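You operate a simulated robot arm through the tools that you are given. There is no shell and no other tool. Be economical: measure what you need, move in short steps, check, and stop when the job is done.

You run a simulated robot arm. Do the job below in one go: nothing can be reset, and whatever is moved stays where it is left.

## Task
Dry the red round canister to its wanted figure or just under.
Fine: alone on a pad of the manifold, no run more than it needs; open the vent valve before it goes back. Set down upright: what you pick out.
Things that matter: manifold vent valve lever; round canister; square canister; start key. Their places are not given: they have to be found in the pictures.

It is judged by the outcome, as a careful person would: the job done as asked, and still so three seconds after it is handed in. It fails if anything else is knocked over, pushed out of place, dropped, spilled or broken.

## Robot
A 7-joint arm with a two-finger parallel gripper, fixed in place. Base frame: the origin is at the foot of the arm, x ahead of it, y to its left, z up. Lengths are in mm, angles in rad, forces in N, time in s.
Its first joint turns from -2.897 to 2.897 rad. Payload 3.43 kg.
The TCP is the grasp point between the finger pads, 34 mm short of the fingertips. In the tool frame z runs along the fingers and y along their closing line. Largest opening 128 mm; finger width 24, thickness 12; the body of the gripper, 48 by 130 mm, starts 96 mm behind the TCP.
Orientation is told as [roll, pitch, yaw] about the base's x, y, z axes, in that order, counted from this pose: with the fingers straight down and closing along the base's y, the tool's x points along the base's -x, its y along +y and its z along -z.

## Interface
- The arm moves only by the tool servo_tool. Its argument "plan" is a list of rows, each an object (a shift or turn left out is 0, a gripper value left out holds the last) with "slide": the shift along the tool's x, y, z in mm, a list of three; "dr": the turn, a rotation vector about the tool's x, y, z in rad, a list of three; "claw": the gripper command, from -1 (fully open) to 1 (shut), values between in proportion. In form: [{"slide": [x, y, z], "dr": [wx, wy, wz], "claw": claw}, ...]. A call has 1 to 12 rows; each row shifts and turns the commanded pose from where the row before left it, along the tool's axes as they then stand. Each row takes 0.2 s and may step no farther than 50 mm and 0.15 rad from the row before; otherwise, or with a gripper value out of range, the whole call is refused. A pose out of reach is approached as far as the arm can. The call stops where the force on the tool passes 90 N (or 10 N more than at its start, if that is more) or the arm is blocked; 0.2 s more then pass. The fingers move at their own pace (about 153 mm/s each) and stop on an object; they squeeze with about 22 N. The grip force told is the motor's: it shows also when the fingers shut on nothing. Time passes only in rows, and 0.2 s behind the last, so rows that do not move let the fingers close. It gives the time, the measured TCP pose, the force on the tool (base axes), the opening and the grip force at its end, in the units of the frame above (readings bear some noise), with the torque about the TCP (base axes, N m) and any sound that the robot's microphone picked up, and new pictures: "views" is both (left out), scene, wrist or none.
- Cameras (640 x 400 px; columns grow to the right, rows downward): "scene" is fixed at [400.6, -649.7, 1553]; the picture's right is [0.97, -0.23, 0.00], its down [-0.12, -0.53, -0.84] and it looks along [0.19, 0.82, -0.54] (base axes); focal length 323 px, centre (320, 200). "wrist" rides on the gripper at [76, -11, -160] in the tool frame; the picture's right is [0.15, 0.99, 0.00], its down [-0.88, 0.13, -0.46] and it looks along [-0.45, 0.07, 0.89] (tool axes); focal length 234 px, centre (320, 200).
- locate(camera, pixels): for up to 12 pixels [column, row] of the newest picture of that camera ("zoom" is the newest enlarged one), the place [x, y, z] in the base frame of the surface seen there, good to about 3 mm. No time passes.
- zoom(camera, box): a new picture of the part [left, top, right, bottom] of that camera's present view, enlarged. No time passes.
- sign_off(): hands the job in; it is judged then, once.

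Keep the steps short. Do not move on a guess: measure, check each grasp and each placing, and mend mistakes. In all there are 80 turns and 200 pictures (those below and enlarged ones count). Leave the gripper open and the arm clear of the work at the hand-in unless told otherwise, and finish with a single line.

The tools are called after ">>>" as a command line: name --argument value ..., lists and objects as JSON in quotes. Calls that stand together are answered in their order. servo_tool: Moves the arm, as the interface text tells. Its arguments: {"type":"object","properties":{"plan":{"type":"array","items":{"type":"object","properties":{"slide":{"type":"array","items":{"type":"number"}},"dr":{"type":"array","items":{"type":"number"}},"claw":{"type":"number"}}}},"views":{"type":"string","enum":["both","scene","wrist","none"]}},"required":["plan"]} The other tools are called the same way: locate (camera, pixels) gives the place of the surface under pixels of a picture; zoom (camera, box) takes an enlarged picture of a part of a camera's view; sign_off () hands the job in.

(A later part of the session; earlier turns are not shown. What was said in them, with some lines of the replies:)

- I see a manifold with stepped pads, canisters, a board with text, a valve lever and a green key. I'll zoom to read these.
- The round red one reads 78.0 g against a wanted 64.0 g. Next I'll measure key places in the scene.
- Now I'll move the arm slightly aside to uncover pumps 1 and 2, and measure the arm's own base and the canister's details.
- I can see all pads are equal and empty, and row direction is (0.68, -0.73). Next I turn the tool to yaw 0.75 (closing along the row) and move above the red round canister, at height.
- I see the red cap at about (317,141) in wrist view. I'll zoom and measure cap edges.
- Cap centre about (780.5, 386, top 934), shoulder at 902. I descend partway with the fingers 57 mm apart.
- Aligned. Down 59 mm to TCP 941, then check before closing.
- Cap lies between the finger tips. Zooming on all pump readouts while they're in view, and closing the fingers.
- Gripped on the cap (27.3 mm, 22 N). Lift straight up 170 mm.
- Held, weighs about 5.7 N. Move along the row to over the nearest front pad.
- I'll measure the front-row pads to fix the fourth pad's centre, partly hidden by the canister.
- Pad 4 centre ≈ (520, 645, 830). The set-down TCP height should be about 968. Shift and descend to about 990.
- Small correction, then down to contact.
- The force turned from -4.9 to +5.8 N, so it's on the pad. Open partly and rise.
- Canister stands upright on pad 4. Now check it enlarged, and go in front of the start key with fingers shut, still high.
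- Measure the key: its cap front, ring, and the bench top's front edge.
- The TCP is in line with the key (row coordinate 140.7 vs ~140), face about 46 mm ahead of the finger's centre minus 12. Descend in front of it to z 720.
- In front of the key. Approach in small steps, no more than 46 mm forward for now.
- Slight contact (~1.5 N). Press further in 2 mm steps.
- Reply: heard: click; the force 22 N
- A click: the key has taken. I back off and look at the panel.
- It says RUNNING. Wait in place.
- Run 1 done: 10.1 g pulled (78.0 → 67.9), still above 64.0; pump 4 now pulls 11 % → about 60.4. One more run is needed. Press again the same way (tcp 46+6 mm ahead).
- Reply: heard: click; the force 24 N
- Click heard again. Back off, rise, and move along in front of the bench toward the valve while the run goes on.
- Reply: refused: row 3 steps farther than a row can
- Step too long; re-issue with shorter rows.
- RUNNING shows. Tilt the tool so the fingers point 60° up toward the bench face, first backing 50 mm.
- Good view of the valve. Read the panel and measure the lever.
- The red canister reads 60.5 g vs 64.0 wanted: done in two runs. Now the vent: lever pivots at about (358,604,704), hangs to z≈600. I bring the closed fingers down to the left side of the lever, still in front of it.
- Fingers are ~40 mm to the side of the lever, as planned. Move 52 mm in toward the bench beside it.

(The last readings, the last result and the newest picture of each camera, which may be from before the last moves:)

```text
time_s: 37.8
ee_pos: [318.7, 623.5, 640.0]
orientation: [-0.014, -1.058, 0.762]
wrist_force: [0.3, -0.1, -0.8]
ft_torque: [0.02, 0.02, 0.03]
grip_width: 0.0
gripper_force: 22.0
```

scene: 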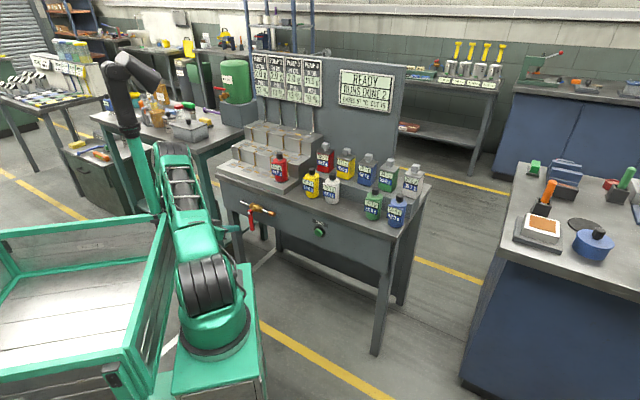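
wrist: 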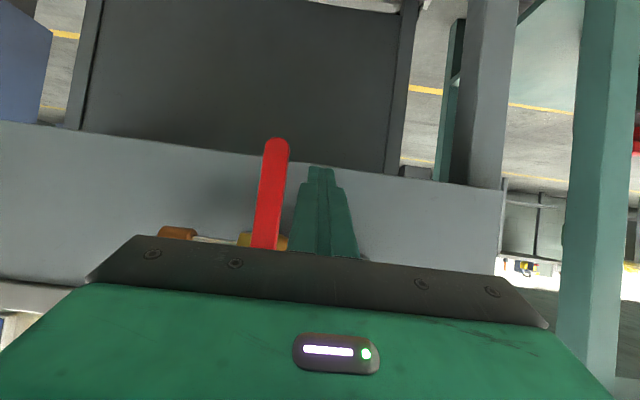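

Push toward the lever (tool −y) 30 mm in small steps and watch force.

>>> servo_tool --plan '[{"slide": [0, -10, 0]}, {"slide": [0, -8, 0]}, {"slide": [0, -6, 0]}, {"slide": [0, -6, 0]}, {}]' --views "wrist"

```text
time_s: 39.0
ee_pos: [332.4, 607.0, 639.8]
orientation: [0.013, -1.06, 0.752]
wrist_force: [-31.0, 73.2, -19.9]
ft_torque: [0.1, 0.7, 2.57]
grip_width: 0.0
gripper_force: 21.9
```

wrist: 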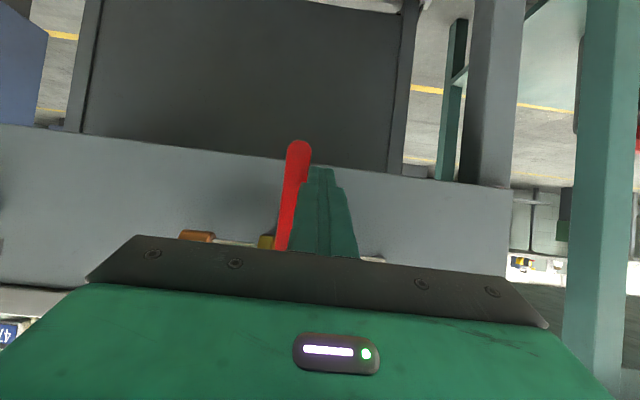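

The force rose to 80 N and the lever didn't turn: that's its stop. I withdraw and go round to its other side.

>>> servo_tool --plan '[{"slide": [0, 20, 0]}, {"slide": [12.7, 0, -22.6]}, {"slide": [12.7, 0, -22.6]}, {"slide": [0, -35, 0]}, {"slide": [0, -35, 0]}, {}]' --views "wrist"

```text
time_s: 40.4
ee_pos: [336.2, 528.6, 639.8]
orientation: [-0.014, -1.057, 0.761]
wrist_force: [-0.2, 0.1, 0.0]
ft_torque: [0.0, 0.0, -0.02]
grip_width: 0.0
gripper_force: 21.8
```

wrist: 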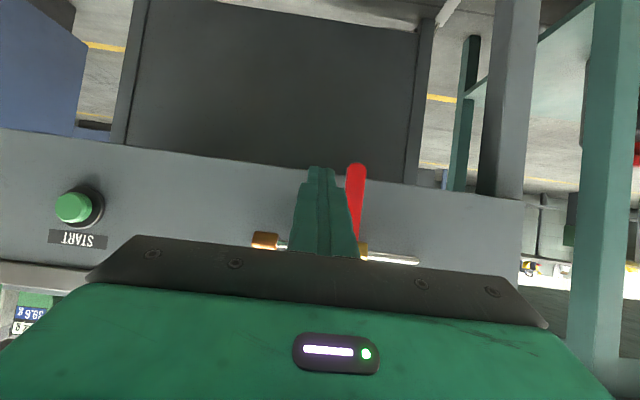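

Forward beside the lever on its other side (≈40 mm offset).

>>> servo_tool --plan '[{"slide": [-12.7, 0, 22.6]}, {"slide": [-12.7, 0, 22.6]}, {"slide": [0, 10, 0]}, {"slide": [0, 10, 0]}, {"slide": [0, 6, 0]}, {"slide": [0, 6, 0]}, {}]' --views "wrist"

```text
time_s: 42.0
ee_pos: [350.9, 588.4, 640.3]
orientation: [-0.013, -1.06, 0.762]
wrist_force: [-0.4, -0.3, -0.6]
ft_torque: [-0.01, -0.04, 0.0]
grip_width: 0.0
gripper_force: 22.6
```

wrist: 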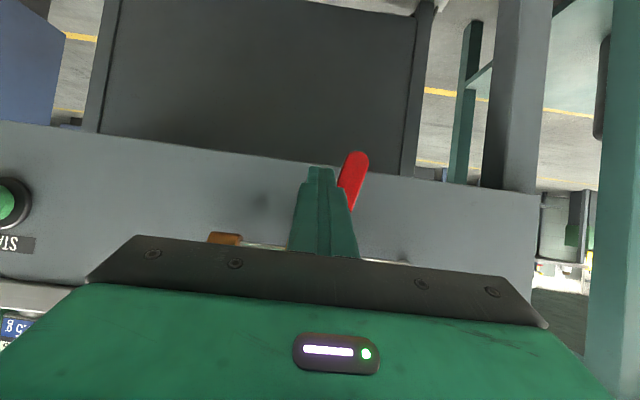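

The lever turns freely this way. Follow the arc around the pivot to about 60°.

>>> servo_tool --plan '[{"slide": [0.9, 13, 0.5]}, {"slide": [0.9, 13, 0.5]}, {"slide": [-4, 12, -2]}, {"slide": [-5.5, 12, -3.2]}, {"slide": [-7.5, 11.5, -4.3]}, {}]' --views "both"

```text
time_s: 43.4
ee_pos: [308.9, 633.6, 658.3]
orientation: [-0.013, -1.058, 0.761]
wrist_force: [-0.4, -0.3, -0.3]
ft_torque: [-0.02, 0.02, 0.01]
grip_width: 0.3
gripper_force: 21.8
```

scene: 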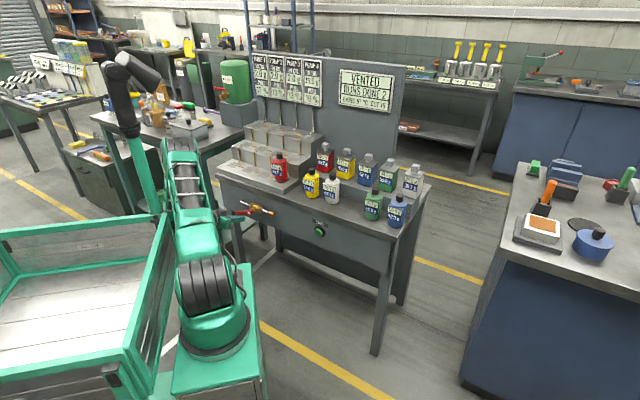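
wrist: 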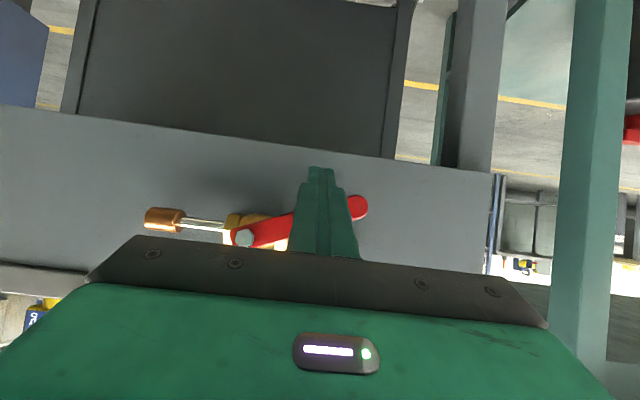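

Panel says VENTED; lever about 65–70°. Finish it to nearly level.

>>> servo_tool --plan '[{"slide": [-8, 8, -4.5]}, {"slide": [-8, 6, -4.5]}, {"slide": [-7, 4, -4]}, {}]' --views "both"

>>> zoom --camera "scene" --box '[215, 50, 395, 240]'

```text
time_s: 44.4
ee_pos: [296.6, 647.0, 685.0]
orientation: [-0.01, -1.06, 0.762]
wrist_force: [-0.5, 0.1, -0.3]
ft_torque: [0.02, -0.05, -0.03]
grip_width: 0.0
gripper_force: 22.0
```

scene: 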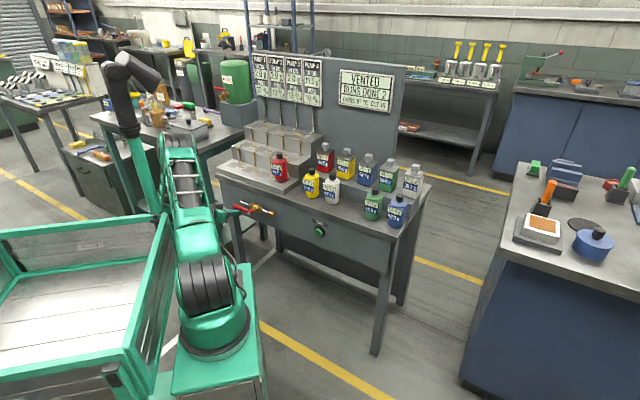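
wrist: 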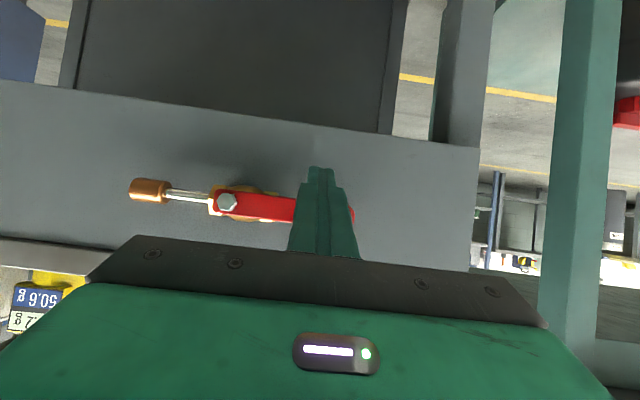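

```text
2.11 times, centred on (305, 145) of scene
```

zoom: 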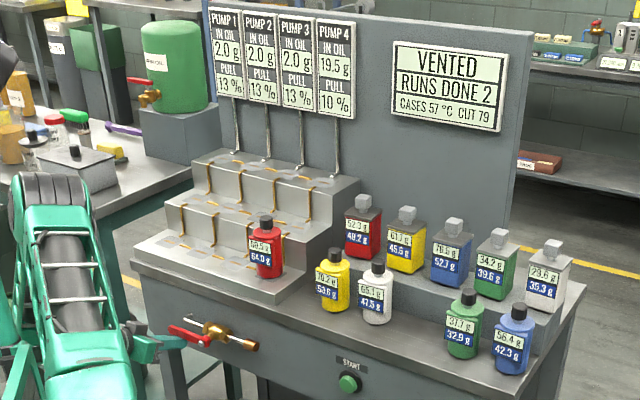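

Lever lies along the pipe and stays. Withdraw straight out, rise, and untilt.

>>> servo_tool --plan '[{"slide": [4, 0, 2]}, {"slide": [16, 0, -29]}, {"slide": [16, 0, -29]}, {"slide": [16, 0, -29]}, {"slide": [-43, 0, -24]}, {"slide": [-43, 0, -24]}, {"slide": [-43, 0, -24]}, {"slide": [-43, 0, -24]}, {"slide": [-43, 0, -24]}, {"slide": [-43, 0, -24]}, {}]' --views "scene"

>>> servo_tool --plan '[{"dr": [0, 0.15, 0]}, {"dr": [0, 0.15, 0]}, {"dr": [0, 0.15, 0]}, {"dr": [0, 0.15, 0]}, {"dr": [0, 0.15, 0]}, {"dr": [0, 0.15, 0]}, {"dr": [0, 0.15, 0]}, {"claw": 0.1}, {}]' --views "both"

```text
time_s: 46.4
ee_pos: [252.8, 565.5, 820.1]
orientation: [-0.292, -0.967, 0.947]
wrist_force: [0.8, 0.7, -0.1]
ft_torque: [0.01, 0.0, 0.0]
grip_width: 0.1
gripper_force: 21.8
stopped in row 10: the arm was blocked; the commanded pose is now the measured one
```

scene: 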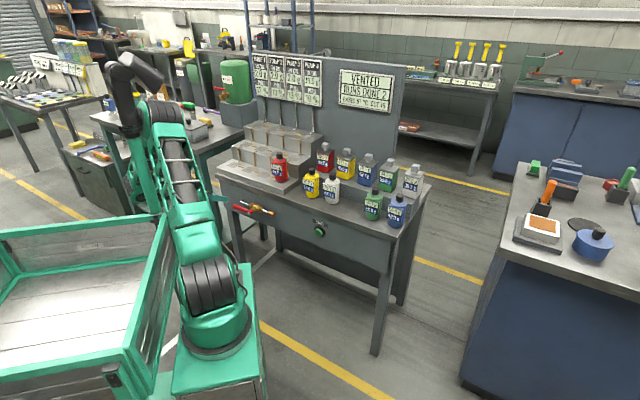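

```text
time_s: 48.4
ee_pos: [237.1, 562.4, 820.4]
orientation: [-0.168, 0.057, 0.715]
wrist_force: [0.7, -0.3, 0.7]
ft_torque: [0.04, 0.0, -0.03]
grip_width: 57.7
gripper_force: 0.0
```

scene: 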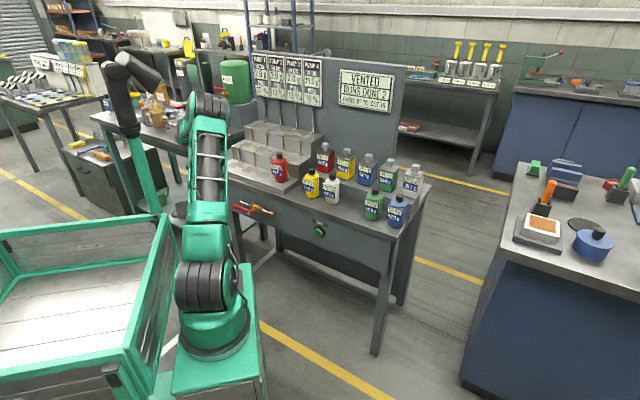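
wrist: 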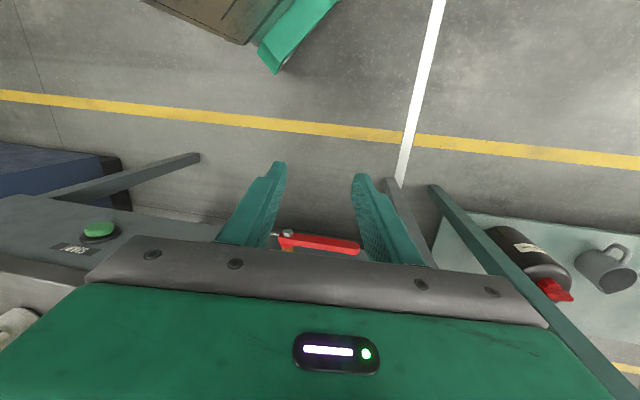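

The rise was blocked (arm joint limit near the elbow), tool somewhat rolled; nothing seems disturbed. I level the tool first.

>>> servo_tool --plan '[{"dr": [-0.084, 0, 0]}, {"dr": [-0.084, 0, 0]}, {"dr": [0, -0.057, 0]}, {"dr": [0, 0, -0.035]}, {}, {}]' --views "none"

>>> zoom --camera "scene" --box '[60, 30, 260, 230]'

```text
time_s: 49.8
ee_pos: [237.3, 563.3, 820.6]
orientation: [0.003, 0.001, 0.75]
wrist_force: [0.0, -0.1, -0.5]
ft_torque: [0.0, 0.0, 0.02]
grip_width: 57.7
gripper_force: 0.1
```

```text
2.00 times, centred on (160, 130) of scene
```

zoom: 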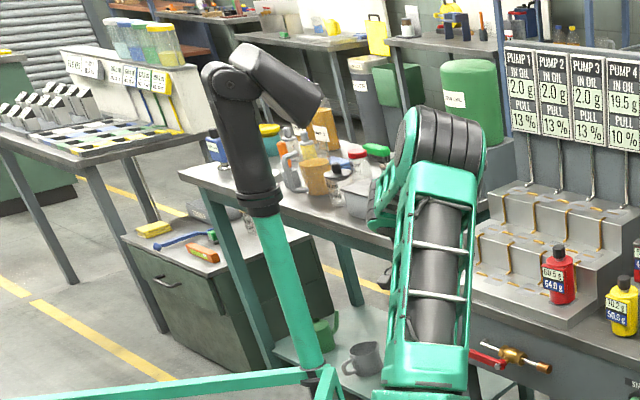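

Level. Rise then go over the canister at height.

>>> servo_tool --plan '[{"slide": [0, 0, -47]}, {"slide": [0, 0, -47]}, {"slide": [0, 0, -47]}, {"slide": [0, 0, -47]}, {"slide": [0, 0, -47]}, {"slide": [0, 0, -45]}, {}]' --views "none"

>>> servo_tool --plan '[{"slide": [-36, -22, 0]}, {"slide": [-36, -22, 0]}, {"slide": [-36, -22, 0]}, {"slide": [-36, -22, 0]}, {"slide": [-36, -22, 0]}, {"slide": [-36, -22, 0]}, {}, {}]' --views "both"

```text
time_s: 51.6
ee_pos: [282.0, 562.8, 1098.9]
orientation: [-0.022, -0.008, 0.653]
wrist_force: [-0.1, 0.4, 0.1]
ft_torque: [-0.01, -0.06, 0.02]
grip_width: 57.4
gripper_force: 0.2
stopped in row 7: the arm was blocked; the commanded pose is now the measured one
```

```text
time_s: 53.4
ee_pos: [507.1, 601.7, 1107.2]
orientation: [-0.014, -0.007, 0.699]
wrist_force: [-0.7, 0.3, 0.1]
ft_torque: [0.02, 0.0, -0.03]
grip_width: 57.7
gripper_force: 0.0
```

scene: 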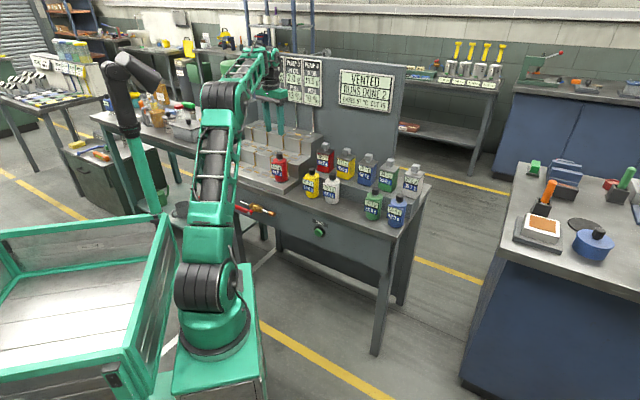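
wrist: 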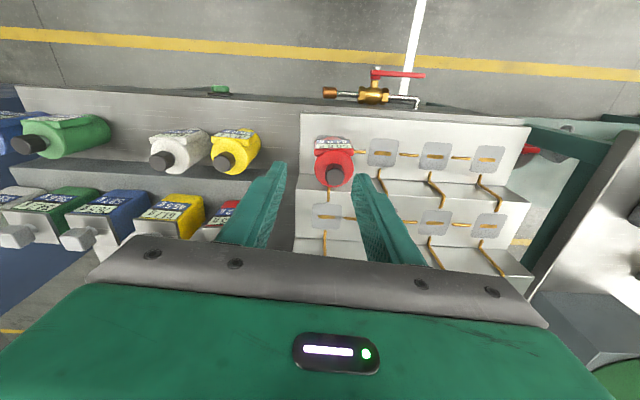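

Correct yaw to 0.75, centre over the cap at (519.5, 646) and descend to ~1020.

>>> servo_tool --plan '[{"dr": [-0.007, 0, -0.051]}, {"slide": [-20, 12, 0]}, {"slide": [-19.2, 11.6, 0]}, {"slide": [0, 0, 45]}, {"slide": [0, 0, 42]}, {}, {}]' --views "wrist"

```text
time_s: 55.0
ee_pos: [521.2, 645.4, 1020.4]
orientation: [-0.007, -0.01, 0.749]
wrist_force: [-0.6, 0.2, -0.9]
ft_torque: [-0.02, -0.01, -0.02]
grip_width: 57.8
gripper_force: 0.0
```

wrist: 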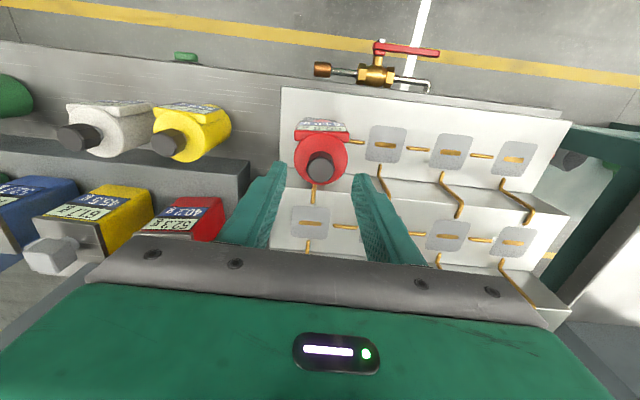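

Lined up. Descend 51 mm and close.

>>> servo_tool --plan '[{"slide": [1, 1, 26]}, {"slide": [0, 0, 24]}, {}, {"claw": 1}, {"claw": 1}, {"claw": 1}]' --views "wrist"

```text
time_s: 56.4
ee_pos: [519.3, 646.0, 970.2]
orientation: [-0.007, -0.011, 0.749]
wrist_force: [0.0, 0.6, -0.1]
ft_torque: [0.19, 0.01, -0.04]
grip_width: 27.3
gripper_force: 22.1
```

wrist: 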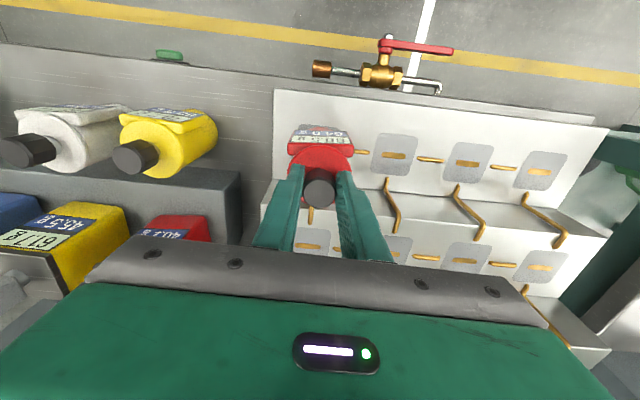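

Gripped (27.3 mm). Lift 140 mm, check, then carry back along the row.

>>> servo_tool --plan '[{"slide": [0, 0, -10]}, {"slide": [0, 0, -40]}, {"slide": [0, 0, -45]}, {"slide": [0, 0, -45]}, {}]' --views "none"

>>> servo_tool --plan '[{"slide": [-1, -40, 0]}, {"slide": [-2, -45, 0]}, {"slide": [-2, -45, 0]}, {"slide": [-2, -45, 0]}, {"slide": [-2, -45, 0]}, {"slide": [-2, -45, 0]}, {"slide": [-1, -45, 0]}, {"slide": [-1, -40, 0]}, {"slide": [0, -18.7, 0]}, {}, {}]' --views "both"

```text
time_s: 57.6
ee_pos: [518.1, 646.7, 1111.5]
orientation: [-0.007, -0.01, 0.749]
wrist_force: [-0.1, -0.2, -4.0]
ft_torque: [-0.02, 0.01, -0.02]
grip_width: 27.5
gripper_force: 22.4
```

```text
time_s: 60.0
ee_pos: [778.0, 384.3, 1112.5]
orientation: [-0.006, -0.01, 0.748]
wrist_force: [0.3, 0.0, -4.1]
ft_torque: [0.02, 0.02, -0.02]
grip_width: 27.3
gripper_force: 22.1
```

scene: 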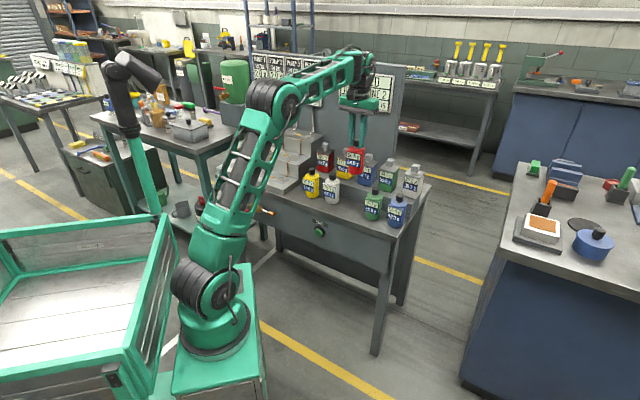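
wrist: 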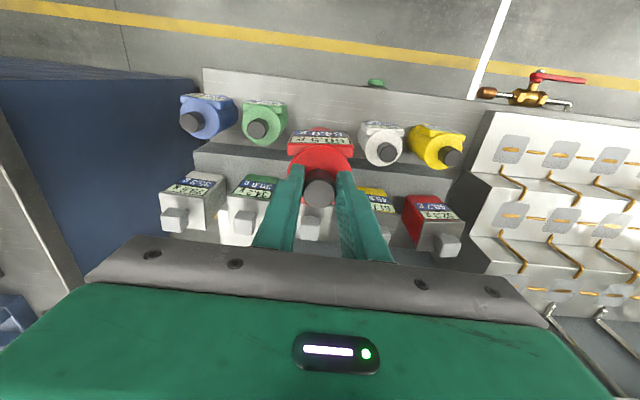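

Above its old place (between white and green). Descend to just above the bench.

>>> servo_tool --plan '[{"slide": [0, 0, 45]}, {"slide": [0, 0, 45]}, {"slide": [0, 0, 45]}, {"slide": [0, 0, 28]}, {}, {}]' --views "both"

```text
time_s: 61.4
ee_pos: [780.1, 382.6, 950.3]
orientation: [-0.006, -0.007, 0.748]
wrist_force: [-0.1, -0.5, -4.4]
ft_torque: [0.02, 0.02, 0.01]
grip_width: 27.4
gripper_force: 22.0
```

scene: 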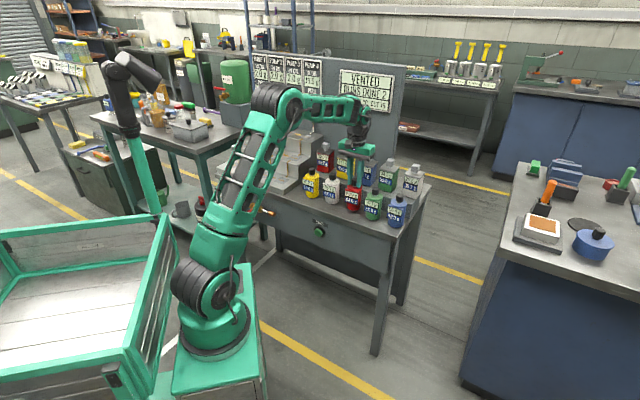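
wrist: 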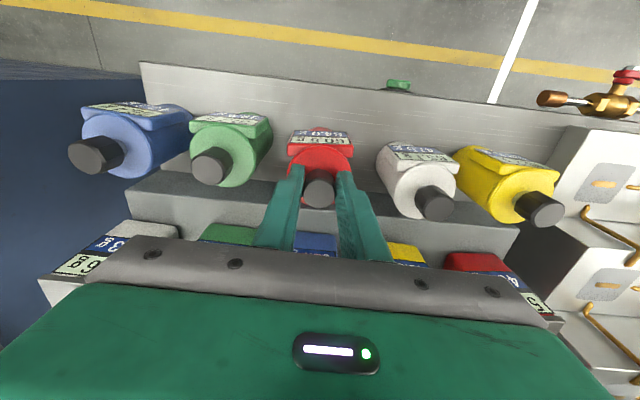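

Small 2.5 mm correction, then lower gently to contact.

>>> servo_tool --plan '[{"slide": [-1.7, 1.8, 4]}, {"slide": [0, 0, 4]}, {"slide": [0, 0, 1.5]}, {"slide": [0, 0, 1]}, {}]' --views "none"

```text
time_s: 62.6
ee_pos: [779.4, 386.3, 939.7]
orientation: [-0.007, -0.009, 0.748]
wrist_force: [-1.6, -1.6, 8.2]
ft_torque: [-0.07, 0.35, 0.03]
grip_width: 27.4
gripper_force: 22.3
```

On the bench (z 939.7 as at pick-up, +8 N). Release, rise, and withdraw.

>>> servo_tool --plan '[{"claw": 0.2}, {"claw": 0.1}, {"slide": [0, 0, -40]}, {"slide": [0, 0, -45]}, {"slide": [0, 0, -45]}, {"slide": [0, 0, -40]}, {"slide": [45, 0, 0]}, {"slide": [45, 0, 0]}, {"slide": [45, 0, 0]}, {"slide": [45, 0, 0], "claw": -1}, {}]' --views "both"

>>> zoom --camera "scene" --box '[230, 60, 440, 250]'

```text
time_s: 65.0
ee_pos: [645.6, 262.7, 1107.8]
orientation: [-0.006, -0.009, 0.747]
wrist_force: [0.1, 1.1, 0.2]
ft_torque: [-0.03, 0.01, 0.0]
grip_width: 128.2
gripper_force: 0.0
```

scene: 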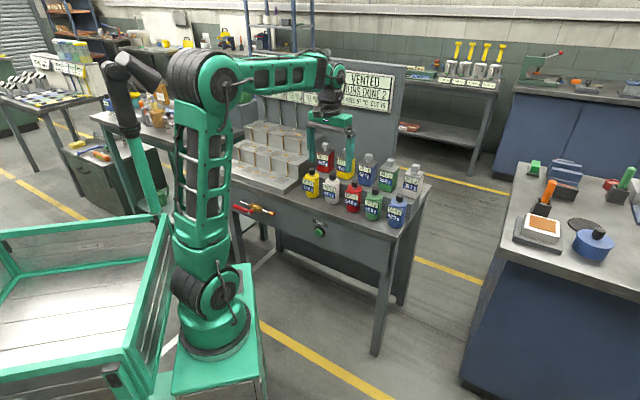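
wrist: 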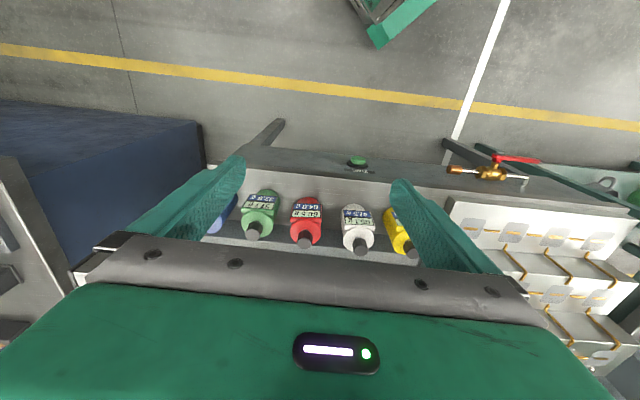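

```text
2.11 times, centred on (335, 155) of scene
```

zoom: 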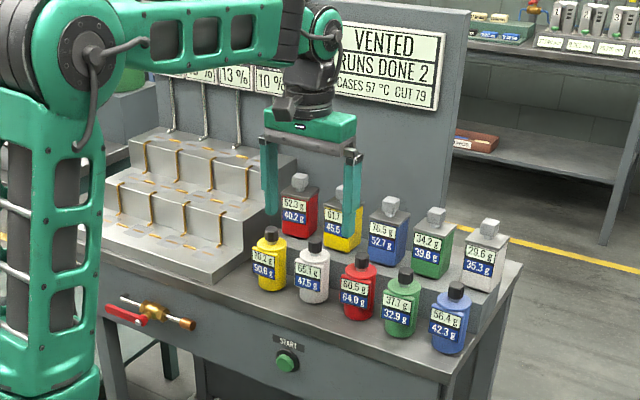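

Everything is in place: red stands upright at 60.5 g in its old spot, the vent is open with two runs done, the gripper is open and clear. Handing in.

>>> sign_off

```text
The job is handed in.
```

The red round canister is dried to 60.5 g (wanted 64.0 g) in two runs, alone on its pad, and stands upright in its old place; I opened the vent valve before moving it back.
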